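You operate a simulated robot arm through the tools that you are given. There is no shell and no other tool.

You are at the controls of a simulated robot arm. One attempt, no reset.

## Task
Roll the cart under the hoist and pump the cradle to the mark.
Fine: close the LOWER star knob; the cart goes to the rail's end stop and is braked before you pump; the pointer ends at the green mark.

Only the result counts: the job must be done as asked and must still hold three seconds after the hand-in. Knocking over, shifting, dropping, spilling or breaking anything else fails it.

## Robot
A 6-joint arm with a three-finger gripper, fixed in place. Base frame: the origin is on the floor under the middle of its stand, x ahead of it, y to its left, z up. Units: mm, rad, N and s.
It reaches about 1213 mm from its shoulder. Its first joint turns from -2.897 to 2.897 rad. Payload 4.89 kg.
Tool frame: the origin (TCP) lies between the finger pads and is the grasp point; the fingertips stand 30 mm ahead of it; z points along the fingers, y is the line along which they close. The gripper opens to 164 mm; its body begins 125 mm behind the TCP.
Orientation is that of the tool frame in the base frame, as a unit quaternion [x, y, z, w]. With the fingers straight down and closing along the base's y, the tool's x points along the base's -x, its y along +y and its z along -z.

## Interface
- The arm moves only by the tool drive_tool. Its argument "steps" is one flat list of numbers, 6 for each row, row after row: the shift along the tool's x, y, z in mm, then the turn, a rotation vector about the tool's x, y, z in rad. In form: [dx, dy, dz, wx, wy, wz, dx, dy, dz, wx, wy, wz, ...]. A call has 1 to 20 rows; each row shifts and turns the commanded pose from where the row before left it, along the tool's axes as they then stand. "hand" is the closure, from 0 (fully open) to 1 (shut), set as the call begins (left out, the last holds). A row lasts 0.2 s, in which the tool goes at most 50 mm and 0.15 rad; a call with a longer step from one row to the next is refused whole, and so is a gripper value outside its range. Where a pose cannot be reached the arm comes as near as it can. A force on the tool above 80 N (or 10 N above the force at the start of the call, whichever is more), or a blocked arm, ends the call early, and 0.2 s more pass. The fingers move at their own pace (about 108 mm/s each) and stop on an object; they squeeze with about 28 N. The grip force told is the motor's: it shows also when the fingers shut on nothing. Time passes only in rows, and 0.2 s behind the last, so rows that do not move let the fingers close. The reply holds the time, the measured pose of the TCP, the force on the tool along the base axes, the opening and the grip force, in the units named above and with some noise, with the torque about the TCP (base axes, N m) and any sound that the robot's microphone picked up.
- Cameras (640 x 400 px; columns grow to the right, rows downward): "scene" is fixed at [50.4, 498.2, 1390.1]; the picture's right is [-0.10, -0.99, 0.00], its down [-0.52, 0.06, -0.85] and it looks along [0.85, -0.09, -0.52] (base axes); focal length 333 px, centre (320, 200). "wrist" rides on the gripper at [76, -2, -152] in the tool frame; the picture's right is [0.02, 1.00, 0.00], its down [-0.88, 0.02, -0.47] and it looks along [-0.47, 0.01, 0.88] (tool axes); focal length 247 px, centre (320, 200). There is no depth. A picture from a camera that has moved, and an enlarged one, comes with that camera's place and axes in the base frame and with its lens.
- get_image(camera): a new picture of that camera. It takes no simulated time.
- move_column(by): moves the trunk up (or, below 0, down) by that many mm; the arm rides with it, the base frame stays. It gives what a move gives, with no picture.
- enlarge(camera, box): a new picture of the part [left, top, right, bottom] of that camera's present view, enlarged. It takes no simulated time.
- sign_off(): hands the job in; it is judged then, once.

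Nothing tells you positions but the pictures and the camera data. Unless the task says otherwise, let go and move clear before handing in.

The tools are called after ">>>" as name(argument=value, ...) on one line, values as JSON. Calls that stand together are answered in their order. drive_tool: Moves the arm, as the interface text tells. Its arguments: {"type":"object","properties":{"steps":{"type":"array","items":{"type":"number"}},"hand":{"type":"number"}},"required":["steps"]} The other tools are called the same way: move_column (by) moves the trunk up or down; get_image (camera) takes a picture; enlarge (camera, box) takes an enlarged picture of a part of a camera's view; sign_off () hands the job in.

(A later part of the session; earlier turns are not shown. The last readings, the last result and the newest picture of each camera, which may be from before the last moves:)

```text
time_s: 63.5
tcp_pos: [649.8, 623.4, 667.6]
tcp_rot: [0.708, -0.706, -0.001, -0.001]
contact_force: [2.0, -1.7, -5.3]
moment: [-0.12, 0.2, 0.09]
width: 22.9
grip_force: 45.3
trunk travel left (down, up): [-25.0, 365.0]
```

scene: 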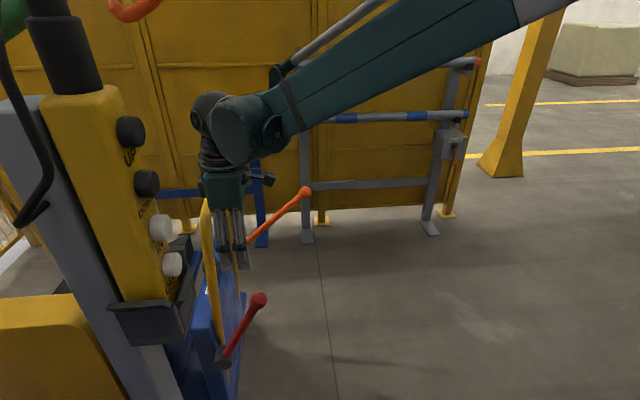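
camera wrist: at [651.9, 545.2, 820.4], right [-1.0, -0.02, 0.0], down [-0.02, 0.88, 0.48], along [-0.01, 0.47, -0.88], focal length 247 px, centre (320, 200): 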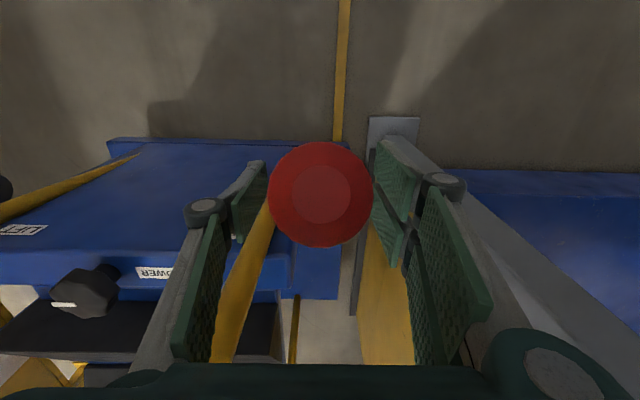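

A clean grip with almost no side load. I'll lower the lever along its arc with a slight inward bias, so the cart stays pressed against the stop.

>>> drive_tool(steps=[7.2, 0, 8.4, 0, 0, 0, 8.3, 0, 5.3, 0, 0, 0])

>>> enlarge(camera="scene", box=[160, 180, 340, 380])

```text
time_s: 64.1
tcp_pos: [650.0, 607.9, 655.5]
tcp_rot: [0.709, -0.706, -0.001, -0.001]
contact_force: [6.3, 3.4, 18.5]
moment: [1.53, 0.29, 0.23]
width: 23.0
grip_force: 44.9
trunk travel left (down, up): [-25.0, 365.0]
```

```text
2.00 times, centred on (250, 280) of scene
camera zoom: at [50.4, 498.2, 1390.1], right [-0.1, -0.99, 0.0], down [-0.52, 0.06, -0.85], along [0.85, -0.09, -0.52], focal length 666 px, centre (460, 40)
```

zoom: 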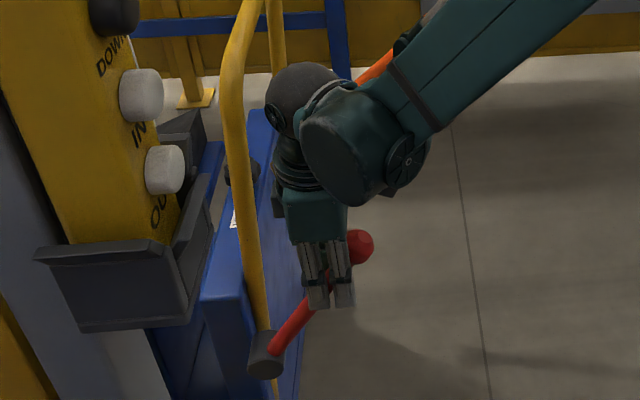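

>>> drive_tool(steps=[6.0, 0, 5.8, 0, 0, 0, 7.7, 0, 6.1, 0, 0, 0])

>>> drive_tool(steps=[6.0, 0, 6.5, 0, 0, 0, 7.0, 0, 7.0, 0, 0, 0])

>>> enlarge(camera="scene", box=[160, 180, 340, 380])

```text
time_s: 64.7
tcp_pos: [650.4, 593.1, 642.6]
tcp_rot: [-0.707, 0.707, 0.001, 0.0]
contact_force: [17.2, 6.1, 12.0]
moment: [1.6, 0.22, 0.19]
width: 22.9
grip_force: 45.2
trunk travel left (down, up): [-25.0, 365.0]
```

```text
time_s: 65.3
tcp_pos: [650.9, 580.4, 629.5]
tcp_rot: [0.709, -0.705, -0.001, -0.001]
contact_force: [17.7, 8.7, 6.5]
moment: [1.46, 0.33, 0.3]
width: 22.8
grip_force: 45.1
trunk travel left (down, up): [-25.0, 365.0]
```

```text
2.00 times, centred on (250, 280) of scene
camera zoom: at [50.4, 498.2, 1390.1], right [-0.1, -0.99, 0.0], down [-0.52, 0.06, -0.85], along [0.85, -0.09, -0.52], focal length 666 px, centre (460, 40)
```

zoom: 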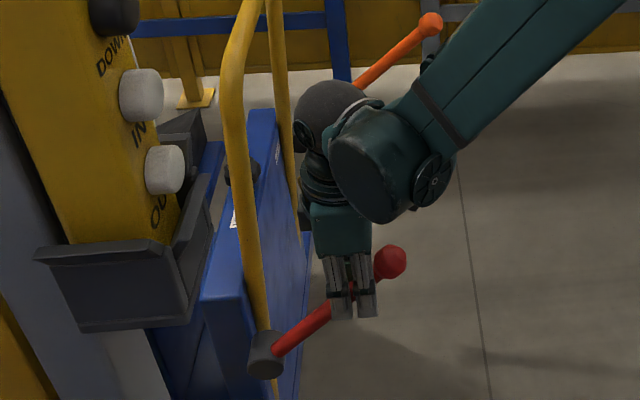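

>>> drive_tool(steps=[4.5, 0, 9, 0, 0, 0, 5.0, 0, 7.5, 0, 0, 0])

>>> enlarge(camera="scene", box=[180, 300, 280, 400])

```text
time_s: 65.9
tcp_pos: [651.2, 569.9, 613.9]
tcp_rot: [0.708, -0.707, 0.0, 0.0]
contact_force: [20.1, -13.5, 15.2]
moment: [0.87, 0.34, 0.3]
width: 22.7
grip_force: 45.1
trunk travel left (down, up): [-25.0, 365.0]
```

```text
4.00 times, centred on (230, 350) of scene
camera zoom: at [50.4, 498.2, 1390.1], right [-0.1, -0.99, 0.0], down [-0.52, 0.06, -0.85], along [0.85, -0.09, -0.52], focal length 1332 px, centre (680, -400)
```

zoom: 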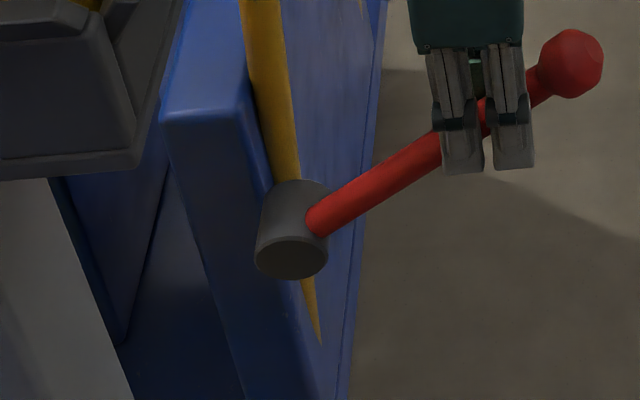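

The force is now pressing the cart into the stop, as intended. I'll continue down the arc.

>>> drive_tool(steps=[5.5, 0, 7.8, 0, 0, 0, 4.8, 0, 8.2, 0, 0, 0])

>>> drive_tool(steps=[4.2, 0, 8.5, 0, 0, 0, 3.6, 0, 8.8, 0, 0, 0])

>>> enlarge(camera="scene", box=[180, 300, 280, 400])

```text
time_s: 66.5
tcp_pos: [650.4, 560.2, 597.5]
tcp_rot: [0.708, -0.706, -0.001, 0.0]
contact_force: [25.7, -5.5, 8.9]
moment: [1.21, 0.04, 0.06]
width: 22.6
grip_force: 45.1
trunk travel left (down, up): [-25.0, 365.0]
```

```text
time_s: 67.1
tcp_pos: [650.0, 552.0, 579.8]
tcp_rot: [0.708, -0.707, -0.001, 0.0]
contact_force: [34.6, -3.4, 5.1]
moment: [1.17, -0.09, 0.04]
width: 22.4
grip_force: 44.6
trunk travel left (down, up): [-25.0, 365.0]
```

```text
4.00 times, centred on (230, 350) of scene
camera zoom: at [50.4, 498.2, 1390.1], right [-0.1, -0.99, 0.0], down [-0.52, 0.06, -0.85], along [0.85, -0.09, -0.52], focal length 1332 px, centre (680, -400)
```

zoom: 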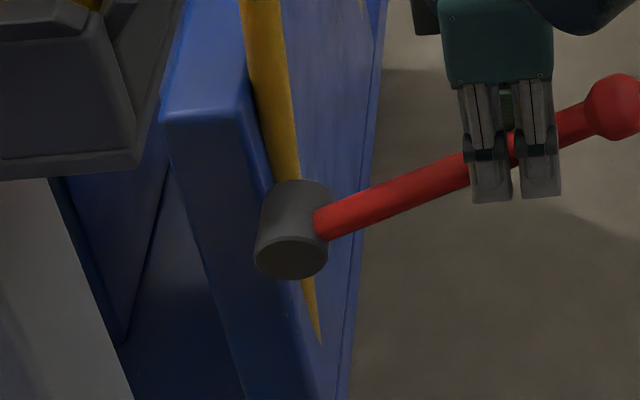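

>>> drive_tool(steps=[3.0, -2, 9, 0, 0, 0, 2.7, 0, 9.2, 0, 0, 0])

>>> enlarge(camera="scene", box=[180, 300, 280, 400])

```text
time_s: 67.7
tcp_pos: [649.8, 546.1, 563.1]
tcp_rot: [0.708, -0.706, -0.002, 0.0]
contact_force: [-5.4, -8.1, 4.5]
moment: [0.89, 0.16, 0.04]
width: 22.3
grip_force: 44.6
trunk travel left (down, up): [-25.0, 365.0]
```

```text
4.00 times, centred on (230, 350) of scene
camera zoom: at [50.4, 498.2, 1390.1], right [-0.1, -0.99, 0.0], down [-0.52, 0.06, -0.85], along [0.85, -0.09, -0.52], focal length 1332 px, centre (680, -400)
```

zoom: 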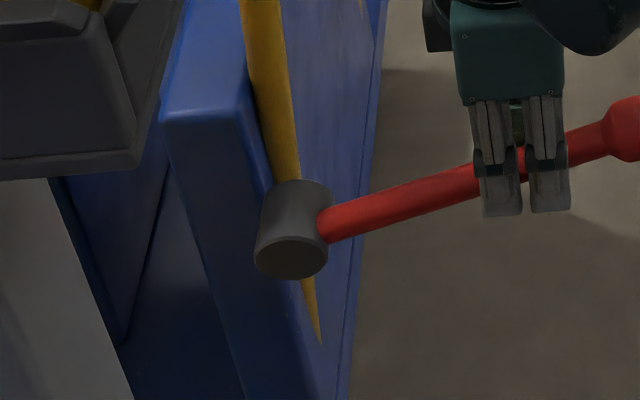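

>>> drive_tool(steps=[2.2, 0, 9.3, 0, 0, 0])

>>> drive_tool(steps=[1.8, 0, 9.4, 0, 0, 0])

>>> enlarge(camera="scene", box=[180, 300, 280, 400])

```text
time_s: 68.1
tcp_pos: [650.4, 546.1, 554.7]
tcp_rot: [0.708, -0.706, -0.001, -0.001]
contact_force: [-3.9, 5.2, 31.7]
moment: [0.26, 0.0, 0.04]
width: 22.3
grip_force: 45.2
trunk travel left (down, up): [-25.0, 365.0]
```

```text
time_s: 68.5
tcp_pos: [648.8, 543.7, 543.6]
tcp_rot: [0.708, -0.706, 0.0, -0.001]
contact_force: [-7.8, 4.7, 30.0]
moment: [-0.04, 0.13, 0.38]
width: 22.4
grip_force: 45.1
trunk travel left (down, up): [-25.0, 365.0]
```

```text
4.00 times, centred on (230, 350) of scene
camera zoom: at [50.4, 498.2, 1390.1], right [-0.1, -0.99, 0.0], down [-0.52, 0.06, -0.85], along [0.85, -0.09, -0.52], focal length 1332 px, centre (680, -400)
```

zoom: 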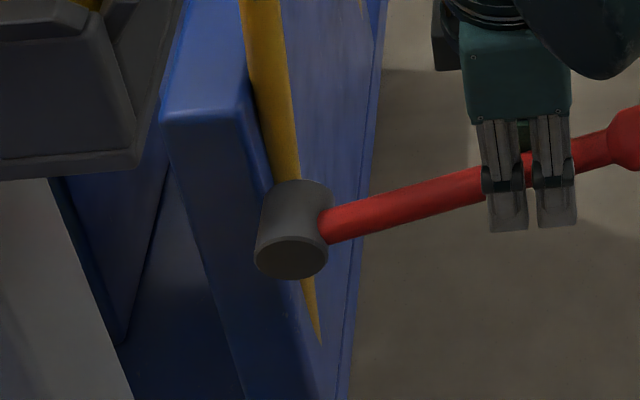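

The lever hit its lower stop (30 N, and the rod slides in the fingers), back where it began in the braked position. I'll test the brake with a tiny −y tug.

>>> drive_tool(steps=[0, 0, -2, 0, 0, 0, 1.5, 0, 0, 0, 0, 0, 1.5, 0, 0, 0, 0, 0])

>>> enlarge(camera="scene", box=[180, 300, 280, 400])

```text
time_s: 69.3
tcp_pos: [649.4, 542.5, 544.5]
tcp_rot: [0.708, -0.706, -0.002, 0.0]
contact_force: [-24.0, 31.7, -8.0]
moment: [-0.17, -0.25, -0.11]
width: 22.3
grip_force: 45.1
trunk travel left (down, up): [-25.0, 365.0]
```

```text
4.00 times, centred on (230, 350) of scene
camera zoom: at [50.4, 498.2, 1390.1], right [-0.1, -0.99, 0.0], down [-0.52, 0.06, -0.85], along [0.85, -0.09, -0.52], focal length 1332 px, centre (680, -400)
```

zoom: 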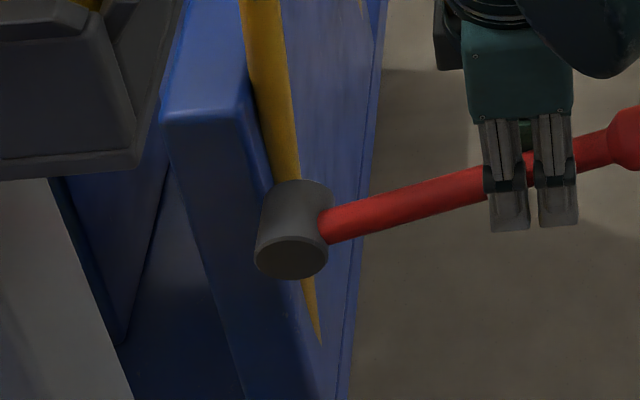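

The cart holds against a 32 N pull, so the brake is set. I'll release the lever and lift straight up.

>>> drive_tool(steps=[-2.5, 2, 0, 0, 0, 0, 0, 0, 0, 0, 0, 0])

>>> drive_tool(steps=[0, 0, 0, 0, 0, 0, 0, 0, 0, 0, 0, 0, 0, 0, 0, 0, 0, 0], hand=0.5)

>>> drive_tool(steps=[0, 0, -40, 0, 0, 0, 0, 0, -45, 0, 0, 0, 0, 0, -45, 0, 0, 0, 0, 0, -45, 0, 0, 0, 0, 0, -45, 0, 0, 0, 0, 0, -45, 0, 0, 0, 0, 0, -45, 0, 0, 0])

>>> get_image(camera="wrist")

>>> get_image(camera="scene")

```text
time_s: 69.9
tcp_pos: [649.6, 542.6, 544.5]
tcp_rot: [0.707, -0.707, -0.001, 0.0]
contact_force: [-11.9, 13.7, -12.2]
moment: [-0.65, -0.1, 0.21]
width: 21.7
grip_force: 45.8
trunk travel left (down, up): [-25.0, 365.0]
```

```text
time_s: 70.7
tcp_pos: [648.6, 542.6, 546.0]
tcp_rot: [0.708, -0.706, 0.0, 0.0]
contact_force: [-0.1, 0.0, 0.4]
moment: [-0.01, -0.01, 0.01]
width: 82.0
grip_force: 0.0
trunk travel left (down, up): [-25.0, 365.0]
```

```text
time_s: 72.3
tcp_pos: [649.7, 540.9, 853.0]
tcp_rot: [0.708, -0.706, -0.001, 0.0]
contact_force: [1.8, 0.5, -1.4]
moment: [-0.12, 0.14, 0.03]
width: 81.9
grip_force: 0.0
trunk travel left (down, up): [-25.0, 365.0]
```

```text
taken
camera wrist: at [651.7, 463.6, 1005.0], right [-1.0, -0.02, 0.0], down [-0.02, 0.88, 0.47], along [-0.01, 0.47, -0.88], focal length 247 px, centre (320, 200)
```

wrist: 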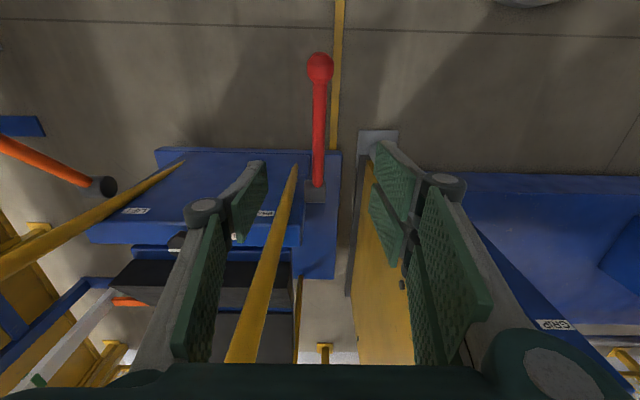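

```text
taken
```

scene: 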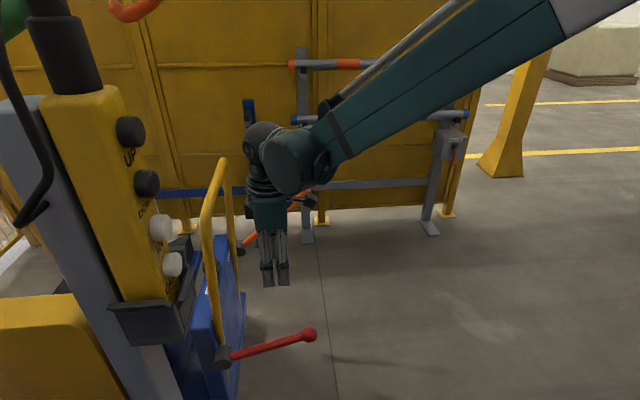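

The brake is set. Next is the orange LIFT lever. I'll move out on the free −y side to look at it in its new position and triangulate it properly.

>>> drive_tool(steps=[30.1, -37.5, -12.1, 0, 0, 0, 30.1, -37.5, -12.1, 0, 0, 0, 30.1, -37.5, -12.1, 0, 0, 0, 30.1, -37.5, -12.1, 0, 0, 0, 30.1, -37.5, -12.1, 0, 0, 0, 30.1, -37.5, -12.1, 0, 0, 0, 30.1, -37.5, -12.1, 0, 0, 0, 30.1, -37.5, -12.1, 0, 0, 0])

>>> get_image(camera="wrist")

>>> get_image(camera="scene")

```text
time_s: 74.1
tcp_pos: [950.9, 305.1, 954.1]
tcp_rot: [0.709, -0.705, 0.0, 0.0]
contact_force: [-1.0, 1.6, 0.0]
moment: [-0.27, -0.18, -0.02]
width: 81.9
grip_force: 0.1
trunk travel left (down, up): [-25.0, 365.0]
```

```text
taken
camera wrist: at [954.8, 227.9, 1104.7], right [-1.0, -0.03, 0.0], down [-0.02, 0.88, 0.47], along [-0.01, 0.47, -0.88], focal length 247 px, centre (320, 200)
```

wrist: 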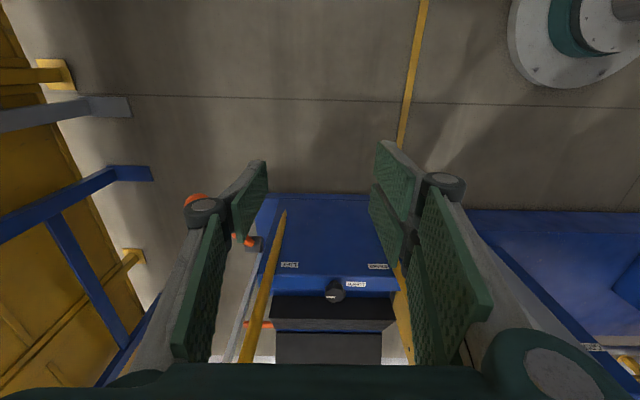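

```text
taken
```

scene: 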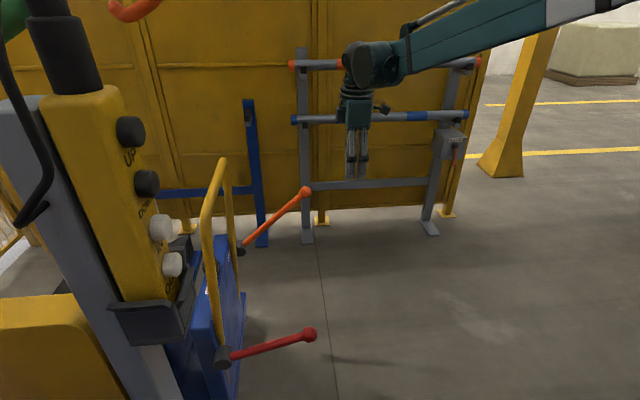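

The left finger hides the lever here, so I'll close the hand to clear the view.

>>> drive_tool(steps=[0, 0, 0, 0, 0, 0, 0, 0, 0, 0, 0, 0, 0, 0, 0, 0, 0, 0], hand=1)

>>> get_image(camera="wrist")

>>> enlarge(camera="wrist", box=[150, 160, 310, 370])

```text
time_s: 74.9
tcp_pos: [952.6, 303.9, 952.8]
tcp_rot: [0.708, -0.706, 0.0, -0.001]
contact_force: [-0.5, 0.3, -0.6]
moment: [-0.04, 0.02, -0.02]
width: 0.1
grip_force: 27.8
trunk travel left (down, up): [-25.0, 365.0]
```

```text
taken
camera wrist: at [955.2, 226.8, 1104.4], right [-1.0, -0.02, 0.0], down [-0.02, 0.88, 0.47], along [-0.01, 0.47, -0.88], focal length 247 px, centre (320, 200)
```

wrist: 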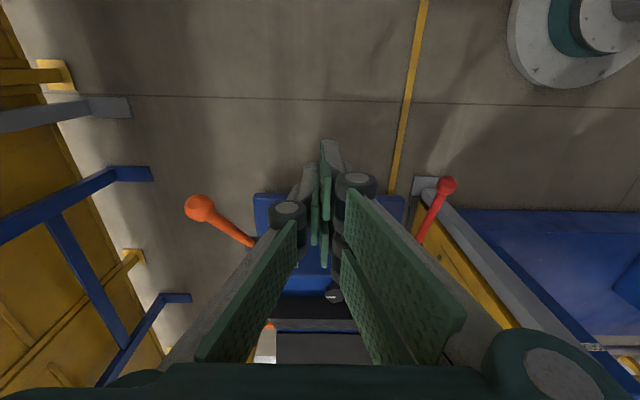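

```text
1.90 times, centred on (230, 265) of wrist
camera zoom: at [955.2, 226.8, 1104.4], right [-1.0, -0.02, 0.0], down [-0.02, 0.88, 0.47], along [-0.01, 0.47, -0.88], focal length 470 px, centre (491, 76)
```

zoom: 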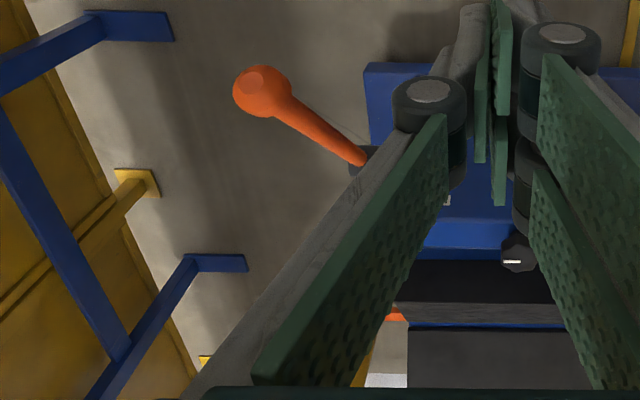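

The orange ball is at about (1156, 441, 737) and its hub at about (1145, 701, 505), with the lever at roughly 42°. I'll cage the rod with the tool pointing outward (+x, pitched down 30°) and the fingers above and below it. First I'll set that orientation here.

>>> drive_tool(steps=[0, 0, 0, 0.1496, 0, 0, 0, 0, 0, 0.1496, 0, 0, 0, 0, 0, 0.1496, 0, 0, 0, 0, 0, 0.1496, 0, 0, 0, 0, 0, 0.1496, 0, 0, 0, 0, 0, 0.1496, 0, 0, 0, 0, 0, 0.1496, 0, 0, 0, 0, 0, 0, 0.0655, -0.1134, 0, 0, 0, 0, 0.0655, -0.1134], hand=0.4)

>>> get_image(camera="wrist")

>>> get_image(camera="scene")

```text
time_s: 76.9
tcp_pos: [950.5, 301.8, 951.1]
tcp_rot: [0.654, -0.56, 0.43, -0.271]
contact_force: [-0.6, -0.8, 0.5]
moment: [0.0, 0.02, 0.09]
width: 98.4
grip_force: 0.0
trunk travel left (down, up): [-25.0, 365.0]
```

```text
taken
camera wrist: at [820.2, 247.1, 1045.6], right [-0.5, -0.25, -0.83], down [-0.42, 0.91, -0.01], along [0.76, 0.34, -0.56], focal length 247 px, centre (320, 200)
```

wrist: 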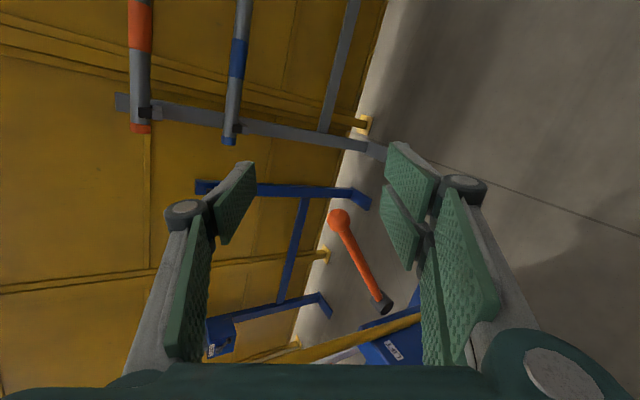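

```text
taken
```

scene: 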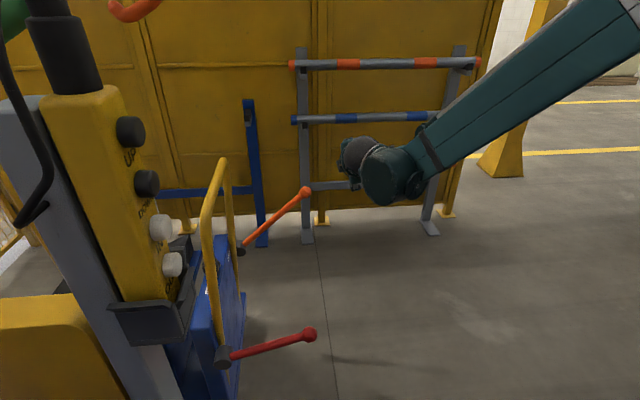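

Orientation is set and the lever is in view. I'll move to a stand-off point in front of the rod and refine its position from there.

>>> drive_tool(steps=[-37.0, 11.0, 14.6, 0, 0, 0, -37.0, 11.0, 14.6, 0, 0, 0, -37.0, 11.0, 14.6, 0, 0, 0, -37.0, 11.0, 14.6, 0, 0, 0, -37.0, 11.0, 14.6, 0, 0, 0, -37.0, 11.0, 14.6, 0, 0, 0, -37.0, 11.0, 14.6, 0, 0, 0])

>>> get_image(camera="wrist")

>>> get_image(camera="scene")

```text
time_s: 78.5
tcp_pos: [1000.8, 520.1, 770.9]
tcp_rot: [0.654, -0.561, 0.43, -0.271]
contact_force: [0.2, -0.9, 2.4]
moment: [0.14, 0.12, 0.25]
width: 98.4
grip_force: 0.1
trunk travel left (down, up): [-25.0, 365.0]
```

```text
taken
camera wrist: at [869.2, 467.0, 864.6], right [-0.5, -0.24, -0.83], down [-0.42, 0.91, -0.01], along [0.76, 0.34, -0.56], focal length 247 px, centre (320, 200)
```

wrist: 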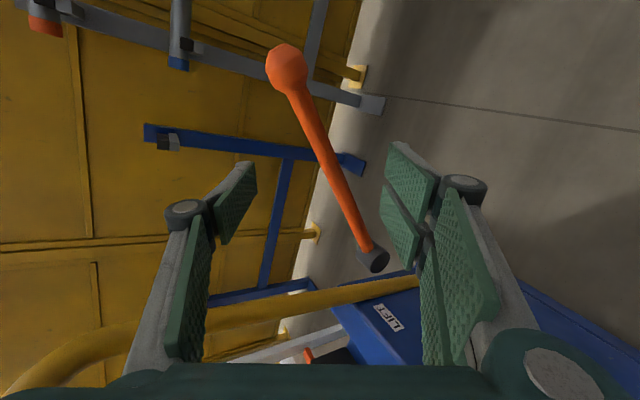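

```text
taken
```

scene: 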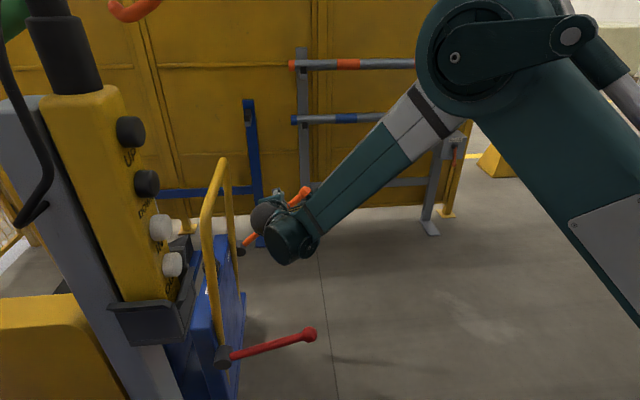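

The refined lever runs from its base at (1155, 697, 507) to the ball at (1161, 437, 742), θ ≈ 42°. The rod lies straight ahead between the open fingers, so I'll advance to cage it.

>>> drive_tool(steps=[-0.6, -0.7, 44, 0, 0, 0, -0.6, -0.7, 44, 0, 0, 0, -0.6, -0.7, 44, 0, 0, 0, -0.6, -0.7, 44, 0, 0, 0])

>>> get_image(camera="wrist")

>>> get_image(camera="scene")

```text
time_s: 79.5
tcp_pos: [1154.3, 501.9, 683.7]
tcp_rot: [0.654, -0.56, 0.429, -0.272]
contact_force: [-1.1, 0.3, 2.0]
moment: [0.02, 0.18, -0.06]
width: 98.3
grip_force: 0.0
trunk travel left (down, up): [-25.0, 365.0]
```

```text
taken
camera wrist: at [1023.6, 446.1, 779.5], right [-0.5, -0.25, -0.83], down [-0.42, 0.91, -0.01], along [0.76, 0.34, -0.56], focal length 247 px, centre (320, 200)
```

wrist: 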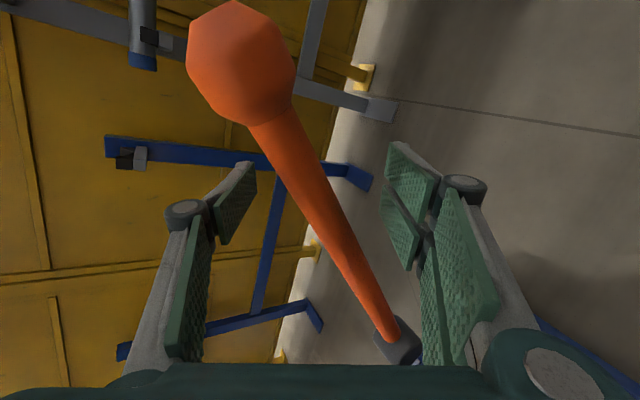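

```text
taken
```

scene: 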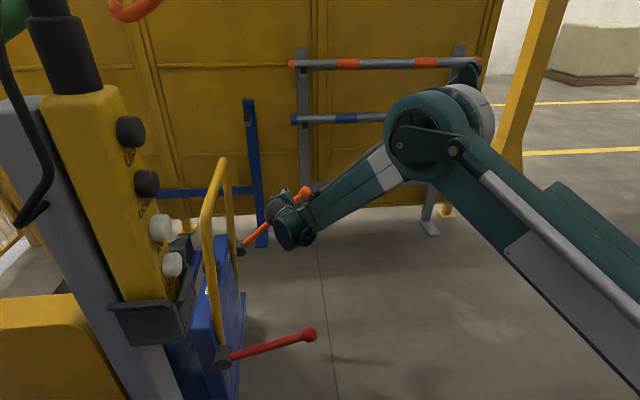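

The rod is centred between the fingers, upper finger above and two below. I'll narrow the cage a bit and press the lever down gently to feel the pump.

>>> drive_tool(steps=[0, 0, 0, 0, 0, 0, 0, 0, 0, 0, 0, 0], hand=0.5)

>>> drive_tool(steps=[3.2, 14.1, 8.1, 0, 0, 0, 3.2, 14.1, 8.1, 0, 0, 0, 3.2, 14.1, 8.1, 0, 0, 0])

>>> get_image(camera="wrist")

```text
time_s: 80.1
tcp_pos: [1155.3, 499.7, 684.3]
tcp_rot: [0.654, -0.56, 0.429, -0.271]
contact_force: [0.1, 0.0, 0.3]
moment: [-0.02, 0.01, 0.01]
width: 82.1
grip_force: 0.1
trunk travel left (down, up): [-25.0, 365.0]
```

```text
time_s: 80.9
tcp_pos: [1153.4, 480.8, 641.3]
tcp_rot: [0.654, -0.56, 0.429, -0.272]
contact_force: [8.4, 3.2, 8.7]
moment: [-0.13, 0.43, 0.02]
width: 87.1
grip_force: 6.5
trunk travel left (down, up): [-25.0, 365.0]
```

```text
taken
camera wrist: at [1024.1, 426.3, 734.8], right [-0.5, -0.24, -0.83], down [-0.42, 0.91, -0.01], along [0.76, 0.34, -0.56], focal length 247 px, centre (320, 200)
```

wrist: 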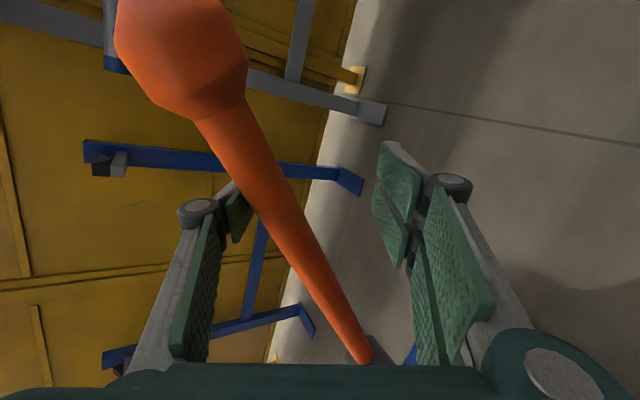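

>>> drive_tool(steps=[2.6, 14.5, 8.3, 0, 0, 0, 2.6, 14.5, 8.3, 0, 0, 0])

>>> get_image(camera="wrist")

>>> enlarge(camera="scene", box=[200, 140, 380, 280])

```text
time_s: 81.5
tcp_pos: [1153.7, 466.5, 610.5]
tcp_rot: [0.654, -0.561, 0.429, -0.272]
contact_force: [10.2, 2.0, 9.9]
moment: [-0.1, 0.57, 0.0]
width: 87.9
grip_force: 7.1
trunk travel left (down, up): [-25.0, 365.0]
```

```text
taken
camera wrist: at [1023.4, 411.5, 704.5], right [-0.5, -0.24, -0.83], down [-0.42, 0.91, -0.01], along [0.76, 0.34, -0.56], focal length 247 px, centre (320, 200)
```

wrist: 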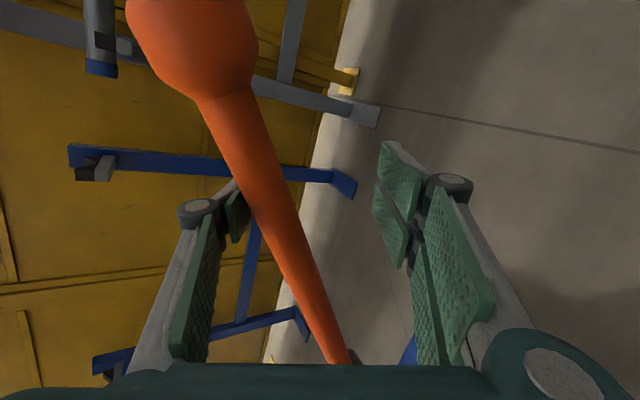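

```text
2.86 times, centred on (290, 210) of scene
camera zoom: at [50.4, 498.2, 1390.1], right [-0.1, -0.99, 0.0], down [-0.52, 0.06, -0.85], along [0.85, -0.09, -0.52], focal length 951 px, centre (406, 171)
```

zoom: 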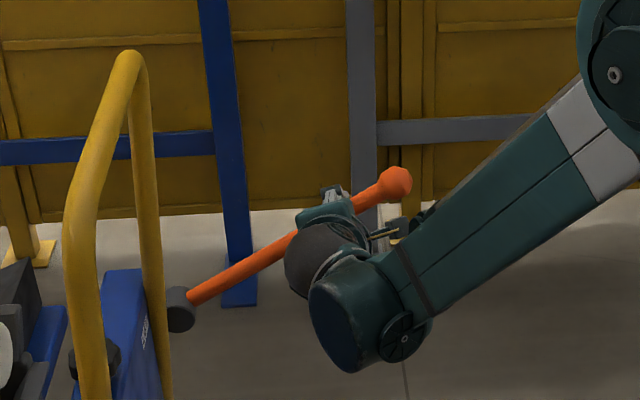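

The lever moves down with only about 14 N. I'll continue the stroke along its arc and watch for the lower stop.

>>> drive_tool(steps=[1.93, 9.64, 5.55, 0, 0, 0, 1.93, 9.64, 5.55, 0, 0, 0, 1.58, 9.95, 5.75, 0, 0, 0, 1.58, 9.95, 5.75, 0, 0, 0, 0.53, 10, 5.75, 0, 0, 0, 0.53, 10, 5.75, 0, 0, 0, -0.51, 10, 5.78, 0, 0, 0, -0.51, 10, 5.78, 0, 0, 0])

>>> get_image(camera="wrist")

>>> enlarge(camera="scene", box=[200, 140, 380, 280])

```text
time_s: 83.3
tcp_pos: [1152.7, 437.6, 524.3]
tcp_rot: [0.654, -0.561, 0.429, -0.272]
contact_force: [16.5, -1.3, 15.2]
moment: [0.4, 0.69, -0.39]
width: 90.0
grip_force: 8.9
trunk travel left (down, up): [-25.0, 365.0]
```

```text
taken
camera wrist: at [1022.2, 382.0, 619.0], right [-0.5, -0.24, -0.83], down [-0.42, 0.91, -0.01], along [0.76, 0.34, -0.56], focal length 247 px, centre (320, 200)
```

wrist: 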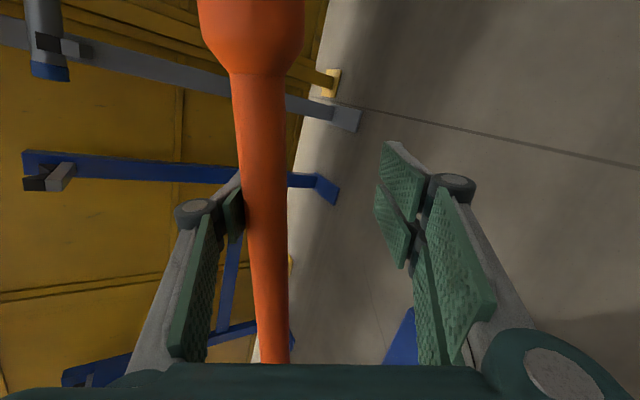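

```text
2.86 times, centred on (290, 210) of scene
camera zoom: at [50.4, 498.2, 1390.1], right [-0.1, -0.99, 0.0], down [-0.52, 0.06, -0.85], along [0.85, -0.09, -0.52], focal length 951 px, centre (406, 171)
```

zoom: 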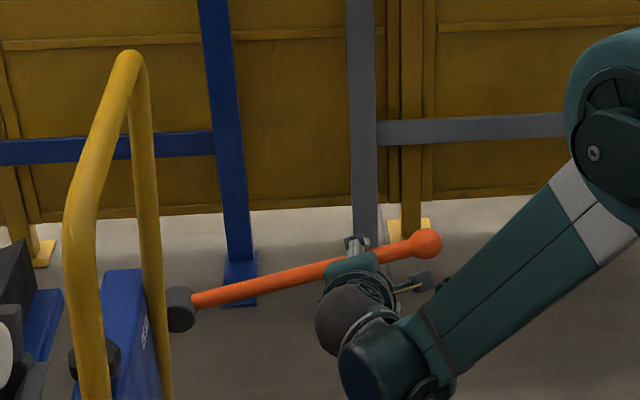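

>>> drive_tool(steps=[-1.53, 9.95, 5.75, 0, 0, 0, -1.53, 9.95, 5.75, 0, 0, 0, -2.5, 9.7, 5.6, 0, 0, 0, -2.5, 9.7, 5.6, 0, 0, 0, -3.46, 9.5, 5.5, 0, 0, 0, -3.46, 9.5, 5.5, 0, 0, 0])

>>> get_image(camera="wrist")

>>> enlarge(camera="scene", box=[200, 140, 380, 280])

```text
time_s: 84.7
tcp_pos: [1157.3, 431.2, 467.5]
tcp_rot: [0.652, -0.56, 0.431, -0.274]
contact_force: [17.8, 2.6, 51.0]
moment: [1.5, 1.5, -0.71]
width: 158.8
grip_force: 28.7
trunk travel left (down, up): [-25.0, 365.0]
stopped in row 6: the force on the tool passed its limit at 84 N (the readings are from after the stop); the commanded pose is now the measured one
```

```text
taken
camera wrist: at [1025.5, 377.3, 561.4], right [-0.5, -0.24, -0.83], down [-0.42, 0.91, -0.01], along [0.76, 0.34, -0.55], focal length 247 px, centre (320, 200)
```

wrist: 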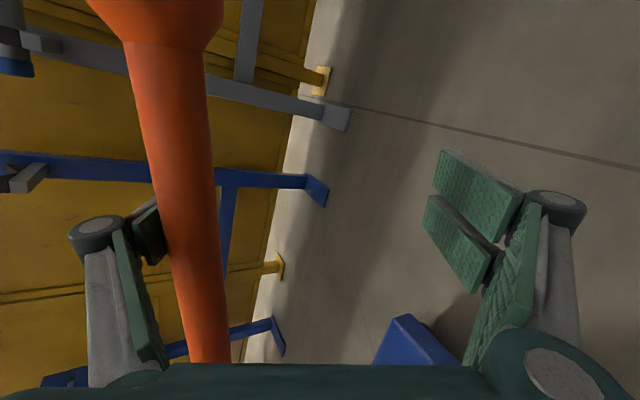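

```text
2.86 times, centred on (290, 210) of scene
camera zoom: at [50.4, 498.2, 1390.1], right [-0.1, -0.99, 0.0], down [-0.52, 0.06, -0.85], along [0.85, -0.09, -0.52], focal length 951 px, centre (406, 171)
```

zoom: 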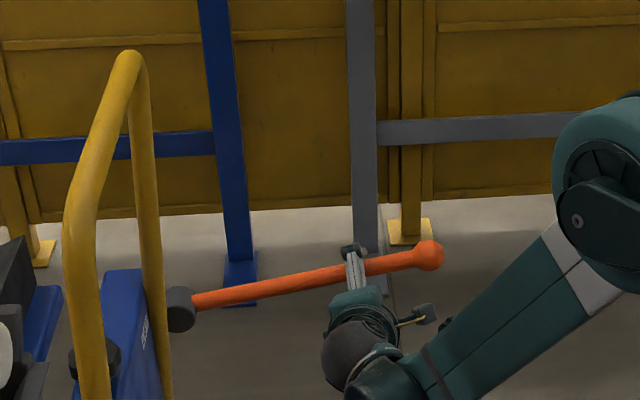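

The lever hit its lower stop at about 8° and the upper finger was pushed open. I'll move back up a bit and see whether the lever follows by itself.

>>> drive_tool(steps=[3.0, -9.7, -5.6, 0, 0, 0, 3.0, -9.7, -5.6, 0, 0, 0, 2.0, -9.8, -5.6, 0, 0, 0, 2.0, -9.8, -5.6, 0, 0, 0])

>>> get_image(camera="wrist")

>>> enlarge(camera="scene", box=[200, 140, 380, 280])

```text
time_s: 85.7
tcp_pos: [1156.6, 432.2, 508.3]
tcp_rot: [0.653, -0.562, 0.43, -0.271]
contact_force: [9.2, 6.7, 14.9]
moment: [0.07, 0.39, -0.31]
width: 89.8
grip_force: 9.3
trunk travel left (down, up): [-25.0, 365.0]
```

```text
taken
camera wrist: at [1025.2, 377.1, 602.7], right [-0.5, -0.24, -0.83], down [-0.42, 0.91, -0.01], along [0.76, 0.34, -0.56], focal length 247 px, centre (320, 200)
```

wrist: 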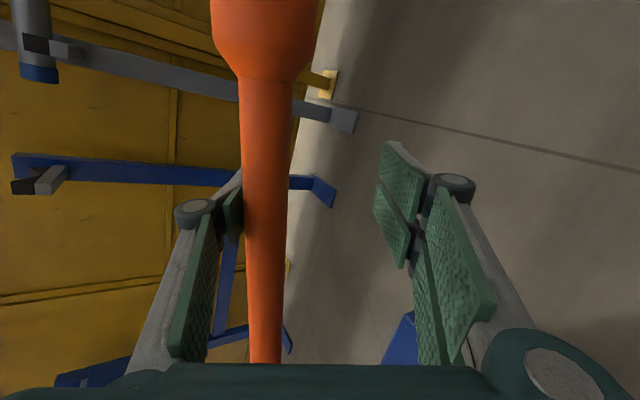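

```text
2.86 times, centred on (290, 210) of scene
camera zoom: at [50.4, 498.2, 1390.1], right [-0.1, -0.99, 0.0], down [-0.52, 0.06, -0.85], along [0.85, -0.09, -0.52], focal length 951 px, centre (406, 171)
```

zoom: 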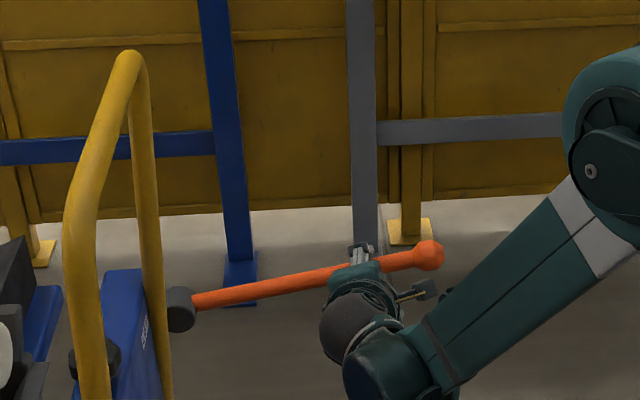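

>>> drive_tool(steps=[1.0, -9.8, -5.7, 0, 0, 0, 1.0, -9.8, -5.7, 0, 0, 0, 0, -10, -5.7, 0, 0, 0])

>>> enlarge(camera="scene", box=[200, 140, 380, 280])

```text
time_s: 86.5
tcp_pos: [1156.0, 441.0, 542.0]
tcp_rot: [0.653, -0.561, 0.43, -0.271]
contact_force: [1.4, 1.4, 3.7]
moment: [-0.08, 0.05, 0.05]
width: 84.4
grip_force: 3.0
trunk travel left (down, up): [-25.0, 365.0]
```

```text
2.86 times, centred on (290, 210) of scene
camera zoom: at [50.4, 498.2, 1390.1], right [-0.1, -0.99, 0.0], down [-0.52, 0.06, -0.85], along [0.85, -0.09, -0.52], focal length 951 px, centre (406, 171)
```

zoom: 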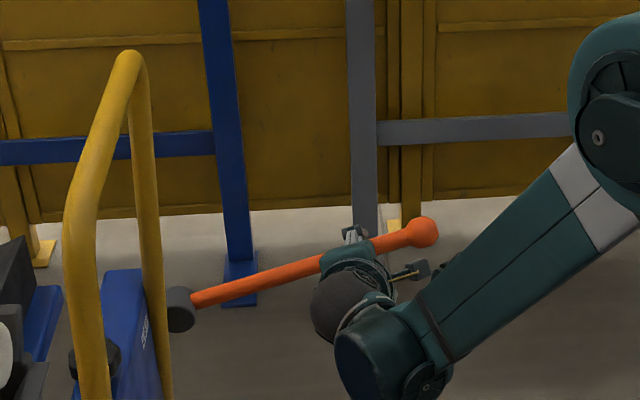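

The lever springs back up by itself. I'll let it return fully, then back off to the stand-off view to see how far one stroke raised the pointer.

>>> drive_tool(steps=[0.9, -23.1, -13.3, 0, 0, 0, -4.0, -20.6, -11.9, 0, 0, 0, -4.2, -19.8, -11.4, 0, 0, 0, -4.8, -28, -16.1, 0, 0, 0, -4.1, -20.2, -11.7, 0, 0, 0, -4.1, -20.2, -11.7, 0, 0, 0])

>>> get_image(camera="wrist")

>>> enlarge(camera="scene", box=[200, 140, 380, 280])

```text
time_s: 87.9
tcp_pos: [1156.8, 498.1, 685.5]
tcp_rot: [0.653, -0.561, 0.43, -0.272]
contact_force: [0.5, -0.1, -1.6]
moment: [0.03, -0.09, 0.01]
width: 81.9
grip_force: 0.1
trunk travel left (down, up): [-25.0, 365.0]
```

```text
taken
camera wrist: at [1026.5, 443.2, 778.3], right [-0.5, -0.24, -0.83], down [-0.42, 0.91, -0.01], along [0.76, 0.34, -0.56], focal length 247 px, centre (320, 200)
```

wrist: 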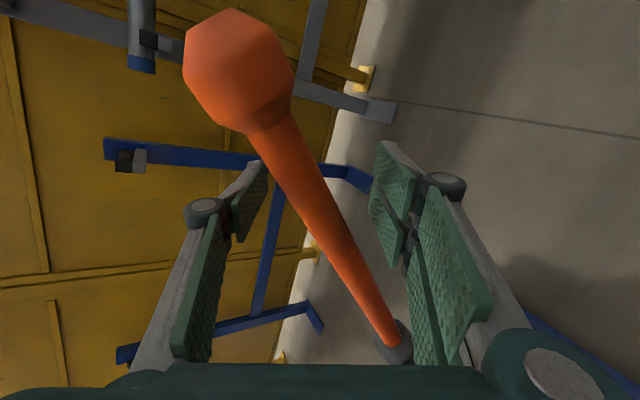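

```text
2.86 times, centred on (290, 210) of scene
camera zoom: at [50.4, 498.2, 1390.1], right [-0.1, -0.99, 0.0], down [-0.52, 0.06, -0.85], along [0.85, -0.09, -0.52], focal length 951 px, centre (406, 171)
```

zoom: 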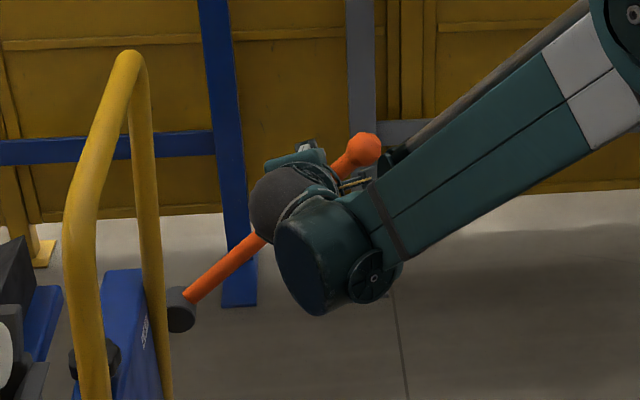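

The lever is back at the top. I'll retreat to the stand-off and zoom in on the pointer.

>>> drive_tool(steps=[0, 0, -45, 0, 0, 0, 0, 0, -45, 0, 0, 0, 0, 0, -45, 0, 0, 0, 0, 0, -45, 0, 0, 0])

>>> get_image(camera="wrist")

>>> enlarge(camera="wrist", box=[220, 280, 380, 400])

```text
time_s: 88.9
tcp_pos: [998.8, 520.9, 772.4]
tcp_rot: [0.653, -0.562, 0.429, -0.27]
contact_force: [2.1, 1.1, -2.4]
moment: [-0.06, -0.11, -0.03]
width: 81.8
grip_force: 0.1
trunk travel left (down, up): [-25.0, 365.0]
```

```text
taken
camera wrist: at [868.6, 465.4, 865.0], right [-0.5, -0.24, -0.83], down [-0.42, 0.91, -0.01], along [0.76, 0.34, -0.56], focal length 247 px, centre (320, 200)
```

wrist: 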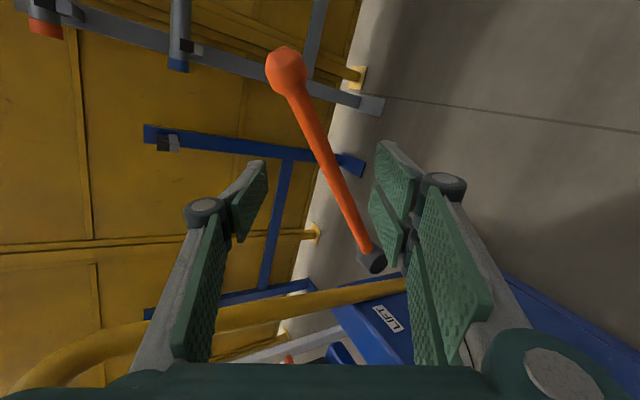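

```text
3.33 times, centred on (300, 340) of wrist
camera zoom: at [868.6, 465.4, 865.0], right [-0.5, -0.24, -0.83], down [-0.42, 0.91, -0.01], along [0.76, 0.34, -0.56], focal length 823 px, centre (387, -267)
```

zoom: 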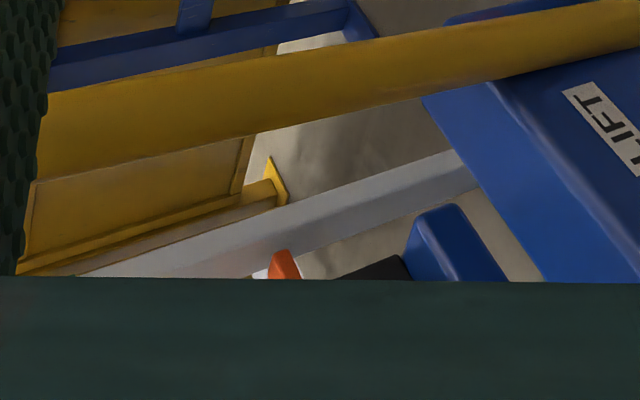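

The pointer has risen, but my own palm hides most of it. I'll yaw the wrist toward +y for a clear look at the pointer and scale.

>>> drive_tool(steps=[0, 0, 0, 0.0316, -0.102, -0.059, 0, 0, 0, 0.0316, -0.102, -0.059, 0, 0, 0, 0.0316, -0.102, -0.059, 0, 0, 0, 0.0316, -0.102, -0.059, 0, 0, 0, 0.0316, -0.102, -0.059])

>>> get_image(camera="wrist")

```text
time_s: 90.1
tcp_pos: [998.8, 523.3, 770.6]
tcp_rot: [0.791, -0.339, 0.329, -0.388]
contact_force: [-0.7, 0.8, -0.2]
moment: [-0.04, -0.02, -0.09]
width: 82.1
grip_force: 0.1
trunk travel left (down, up): [-25.0, 365.0]
```

```text
taken
camera wrist: at [923.4, 402.9, 864.9], right [-0.27, -0.49, -0.83], down [-0.86, 0.5, -0.01], along [0.43, 0.72, -0.55], focal length 247 px, centre (320, 200)
```

wrist: 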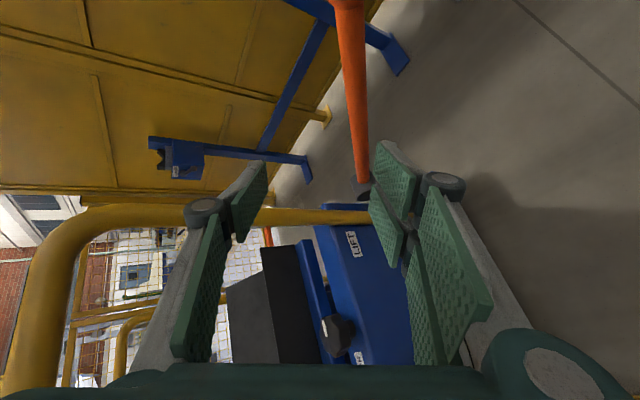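

>>> drive_tool(steps=[-13.3, -7.4, -35.7, 0, 0, 0, -13.3, -7.4, -35.7, 0, 0, 0, -13.3, -7.4, -35.7, 0, 0, 0], hand=0)

>>> get_image(camera="wrist")

>>> enlarge(camera="wrist", box=[180, 160, 340, 300])

```text
time_s: 90.9
tcp_pos: [899.0, 521.3, 829.6]
tcp_rot: [0.791, -0.341, 0.329, -0.387]
contact_force: [1.8, 1.0, -1.9]
moment: [0.07, -0.06, 0.05]
width: 163.9
grip_force: 0.1
trunk travel left (down, up): [-25.0, 365.0]
```

```text
taken
camera wrist: at [823.6, 401.8, 923.8], right [-0.27, -0.49, -0.83], down [-0.86, 0.5, -0.01], along [0.43, 0.71, -0.56], focal length 247 px, centre (320, 200)
```

wrist: 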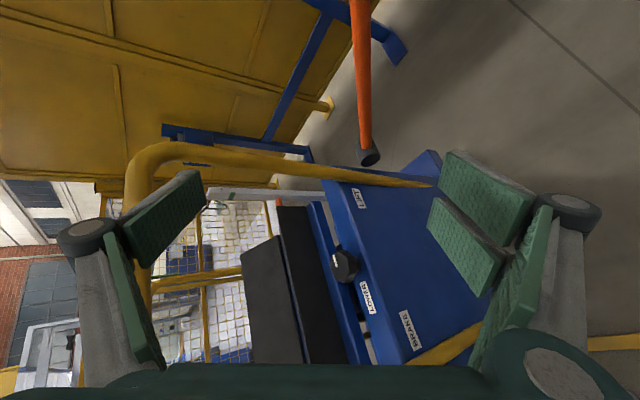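

```text
2.86 times, centred on (260, 230) of wrist
camera zoom: at [823.6, 401.8, 923.8], right [-0.27, -0.49, -0.83], down [-0.86, 0.5, -0.01], along [0.43, 0.71, -0.56], focal length 706 px, centre (491, 114)
```

zoom: 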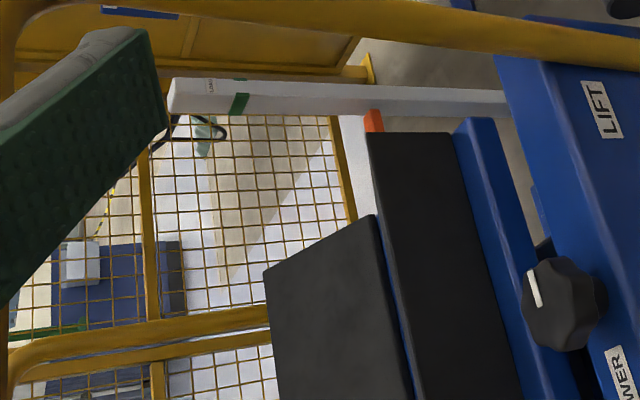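

This is an excellent view: white scale with the green mark, and the orange pointer now roughly 150 mm below it. I'll zoom in to record the reference pixel positions before the next stroke.

>>> enlarge(camera="wrist", box=[210, 170, 310, 230])

```text
6.40 times, centred on (260, 200) of wrist
camera zoom: at [823.6, 401.8, 923.8], right [-0.27, -0.49, -0.83], down [-0.86, 0.5, -0.01], along [0.43, 0.71, -0.56], focal length 1581 px, centre (704, 200)
```

zoom: 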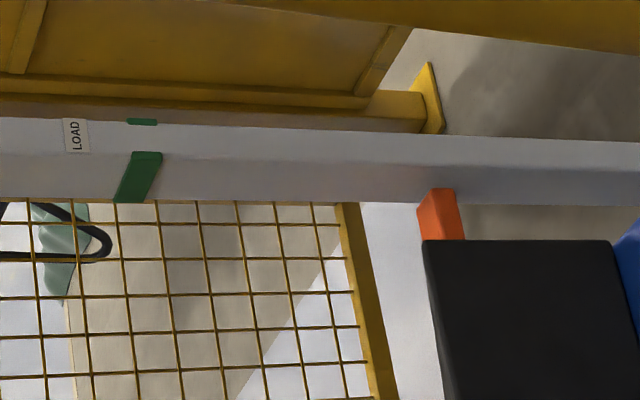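

The reference is recorded: mark z ≈ 731, pointer z ≈ 589, so roughly 140 mm remains. Now I'll go back to the lever for the second stroke.

>>> drive_tool(steps=[13.3, 7.4, 35.7, 0, 0, 0, 13.3, 7.4, 35.7, 0, 0, 0, 13.3, 7.4, 35.7, 0, 0, 0, 0, 0, 0, -0.0316, 0.102, 0.059, 0, 0, 0, -0.0316, 0.102, 0.059, 0, 0, 0, -0.0316, 0.102, 0.059, 0, 0, 0, -0.0316, 0.102, 0.059, 0, 0, 0, -0.0316, 0.102, 0.059], hand=0.4)

>>> get_image(camera="wrist")

```text
time_s: 92.7
tcp_pos: [1000.7, 521.1, 770.6]
tcp_rot: [0.653, -0.562, 0.43, -0.27]
contact_force: [0.0, -0.7, 0.3]
moment: [0.08, 0.08, 0.11]
width: 98.4
grip_force: 0.1
trunk travel left (down, up): [-25.0, 365.0]
```

```text
taken
camera wrist: at [869.6, 466.9, 865.0], right [-0.5, -0.24, -0.83], down [-0.42, 0.91, -0.01], along [0.76, 0.34, -0.56], focal length 247 px, centre (320, 200)
```

wrist: 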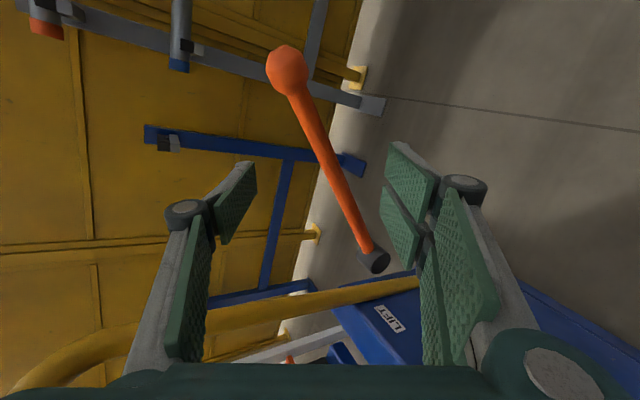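

Same stand-off pose as before. I'll enter the cage and do the full downstroke.

>>> drive_tool(steps=[-0.6, -0.7, 44, 0, 0, 0, -0.6, -0.7, 44, 0, 0, 0, -0.6, -0.7, 44, 0, 0, 0, -0.6, -0.7, 44, 0, 0, 0])

>>> drive_tool(steps=[0, 0, 0, 0, 0, 0, 3.2, 14.1, 8.1, 0, 0, 0, 3.2, 14.1, 8.1, 0, 0, 0, 3.2, 14.1, 8.1, 0, 0, 0, 2.6, 14.5, 8.3, 0, 0, 0, 2.6, 14.5, 8.3, 0, 0, 0, 1.93, 9.64, 5.55, 0, 0, 0, 1.93, 9.64, 5.55, 0, 0, 0, 1.58, 9.95, 5.75, 0, 0, 0, 1.58, 9.95, 5.75, 0, 0, 0, 0.53, 10, 5.75, 0, 0, 0, 0.53, 10, 5.75, 0, 0, 0, -0.51, 10, 5.78, 0, 0, 0, -0.51, 10, 5.78, 0, 0, 0, -1.5, 9.95, 5.75, 0, 0, 0, -1.5, 8, 4.6, 0, 0, 0], hand=0.5)

>>> enlarge(camera="scene", box=[200, 140, 380, 280])

```text
time_s: 93.7
tcp_pos: [1155.5, 502.5, 690.1]
tcp_rot: [0.654, -0.561, 0.429, -0.272]
contact_force: [-1.6, 0.5, 2.0]
moment: [0.04, 0.17, -0.02]
width: 98.2
grip_force: 0.1
trunk travel left (down, up): [-25.0, 365.0]
```

```text
time_s: 97.1
tcp_pos: [1153.9, 432.3, 506.1]
tcp_rot: [0.653, -0.56, 0.431, -0.272]
contact_force: [14.1, -4.1, 25.5]
moment: [0.85, 0.57, -0.43]
width: 92.8
grip_force: 13.7
trunk travel left (down, up): [-25.0, 365.0]
```

```text
2.86 times, centred on (290, 210) of scene
camera zoom: at [50.4, 498.2, 1390.1], right [-0.1, -0.99, 0.0], down [-0.52, 0.06, -0.85], along [0.85, -0.09, -0.52], focal length 951 px, centre (406, 171)
```

zoom: 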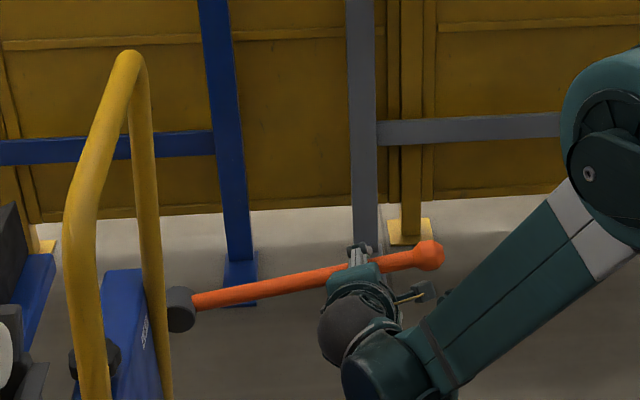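

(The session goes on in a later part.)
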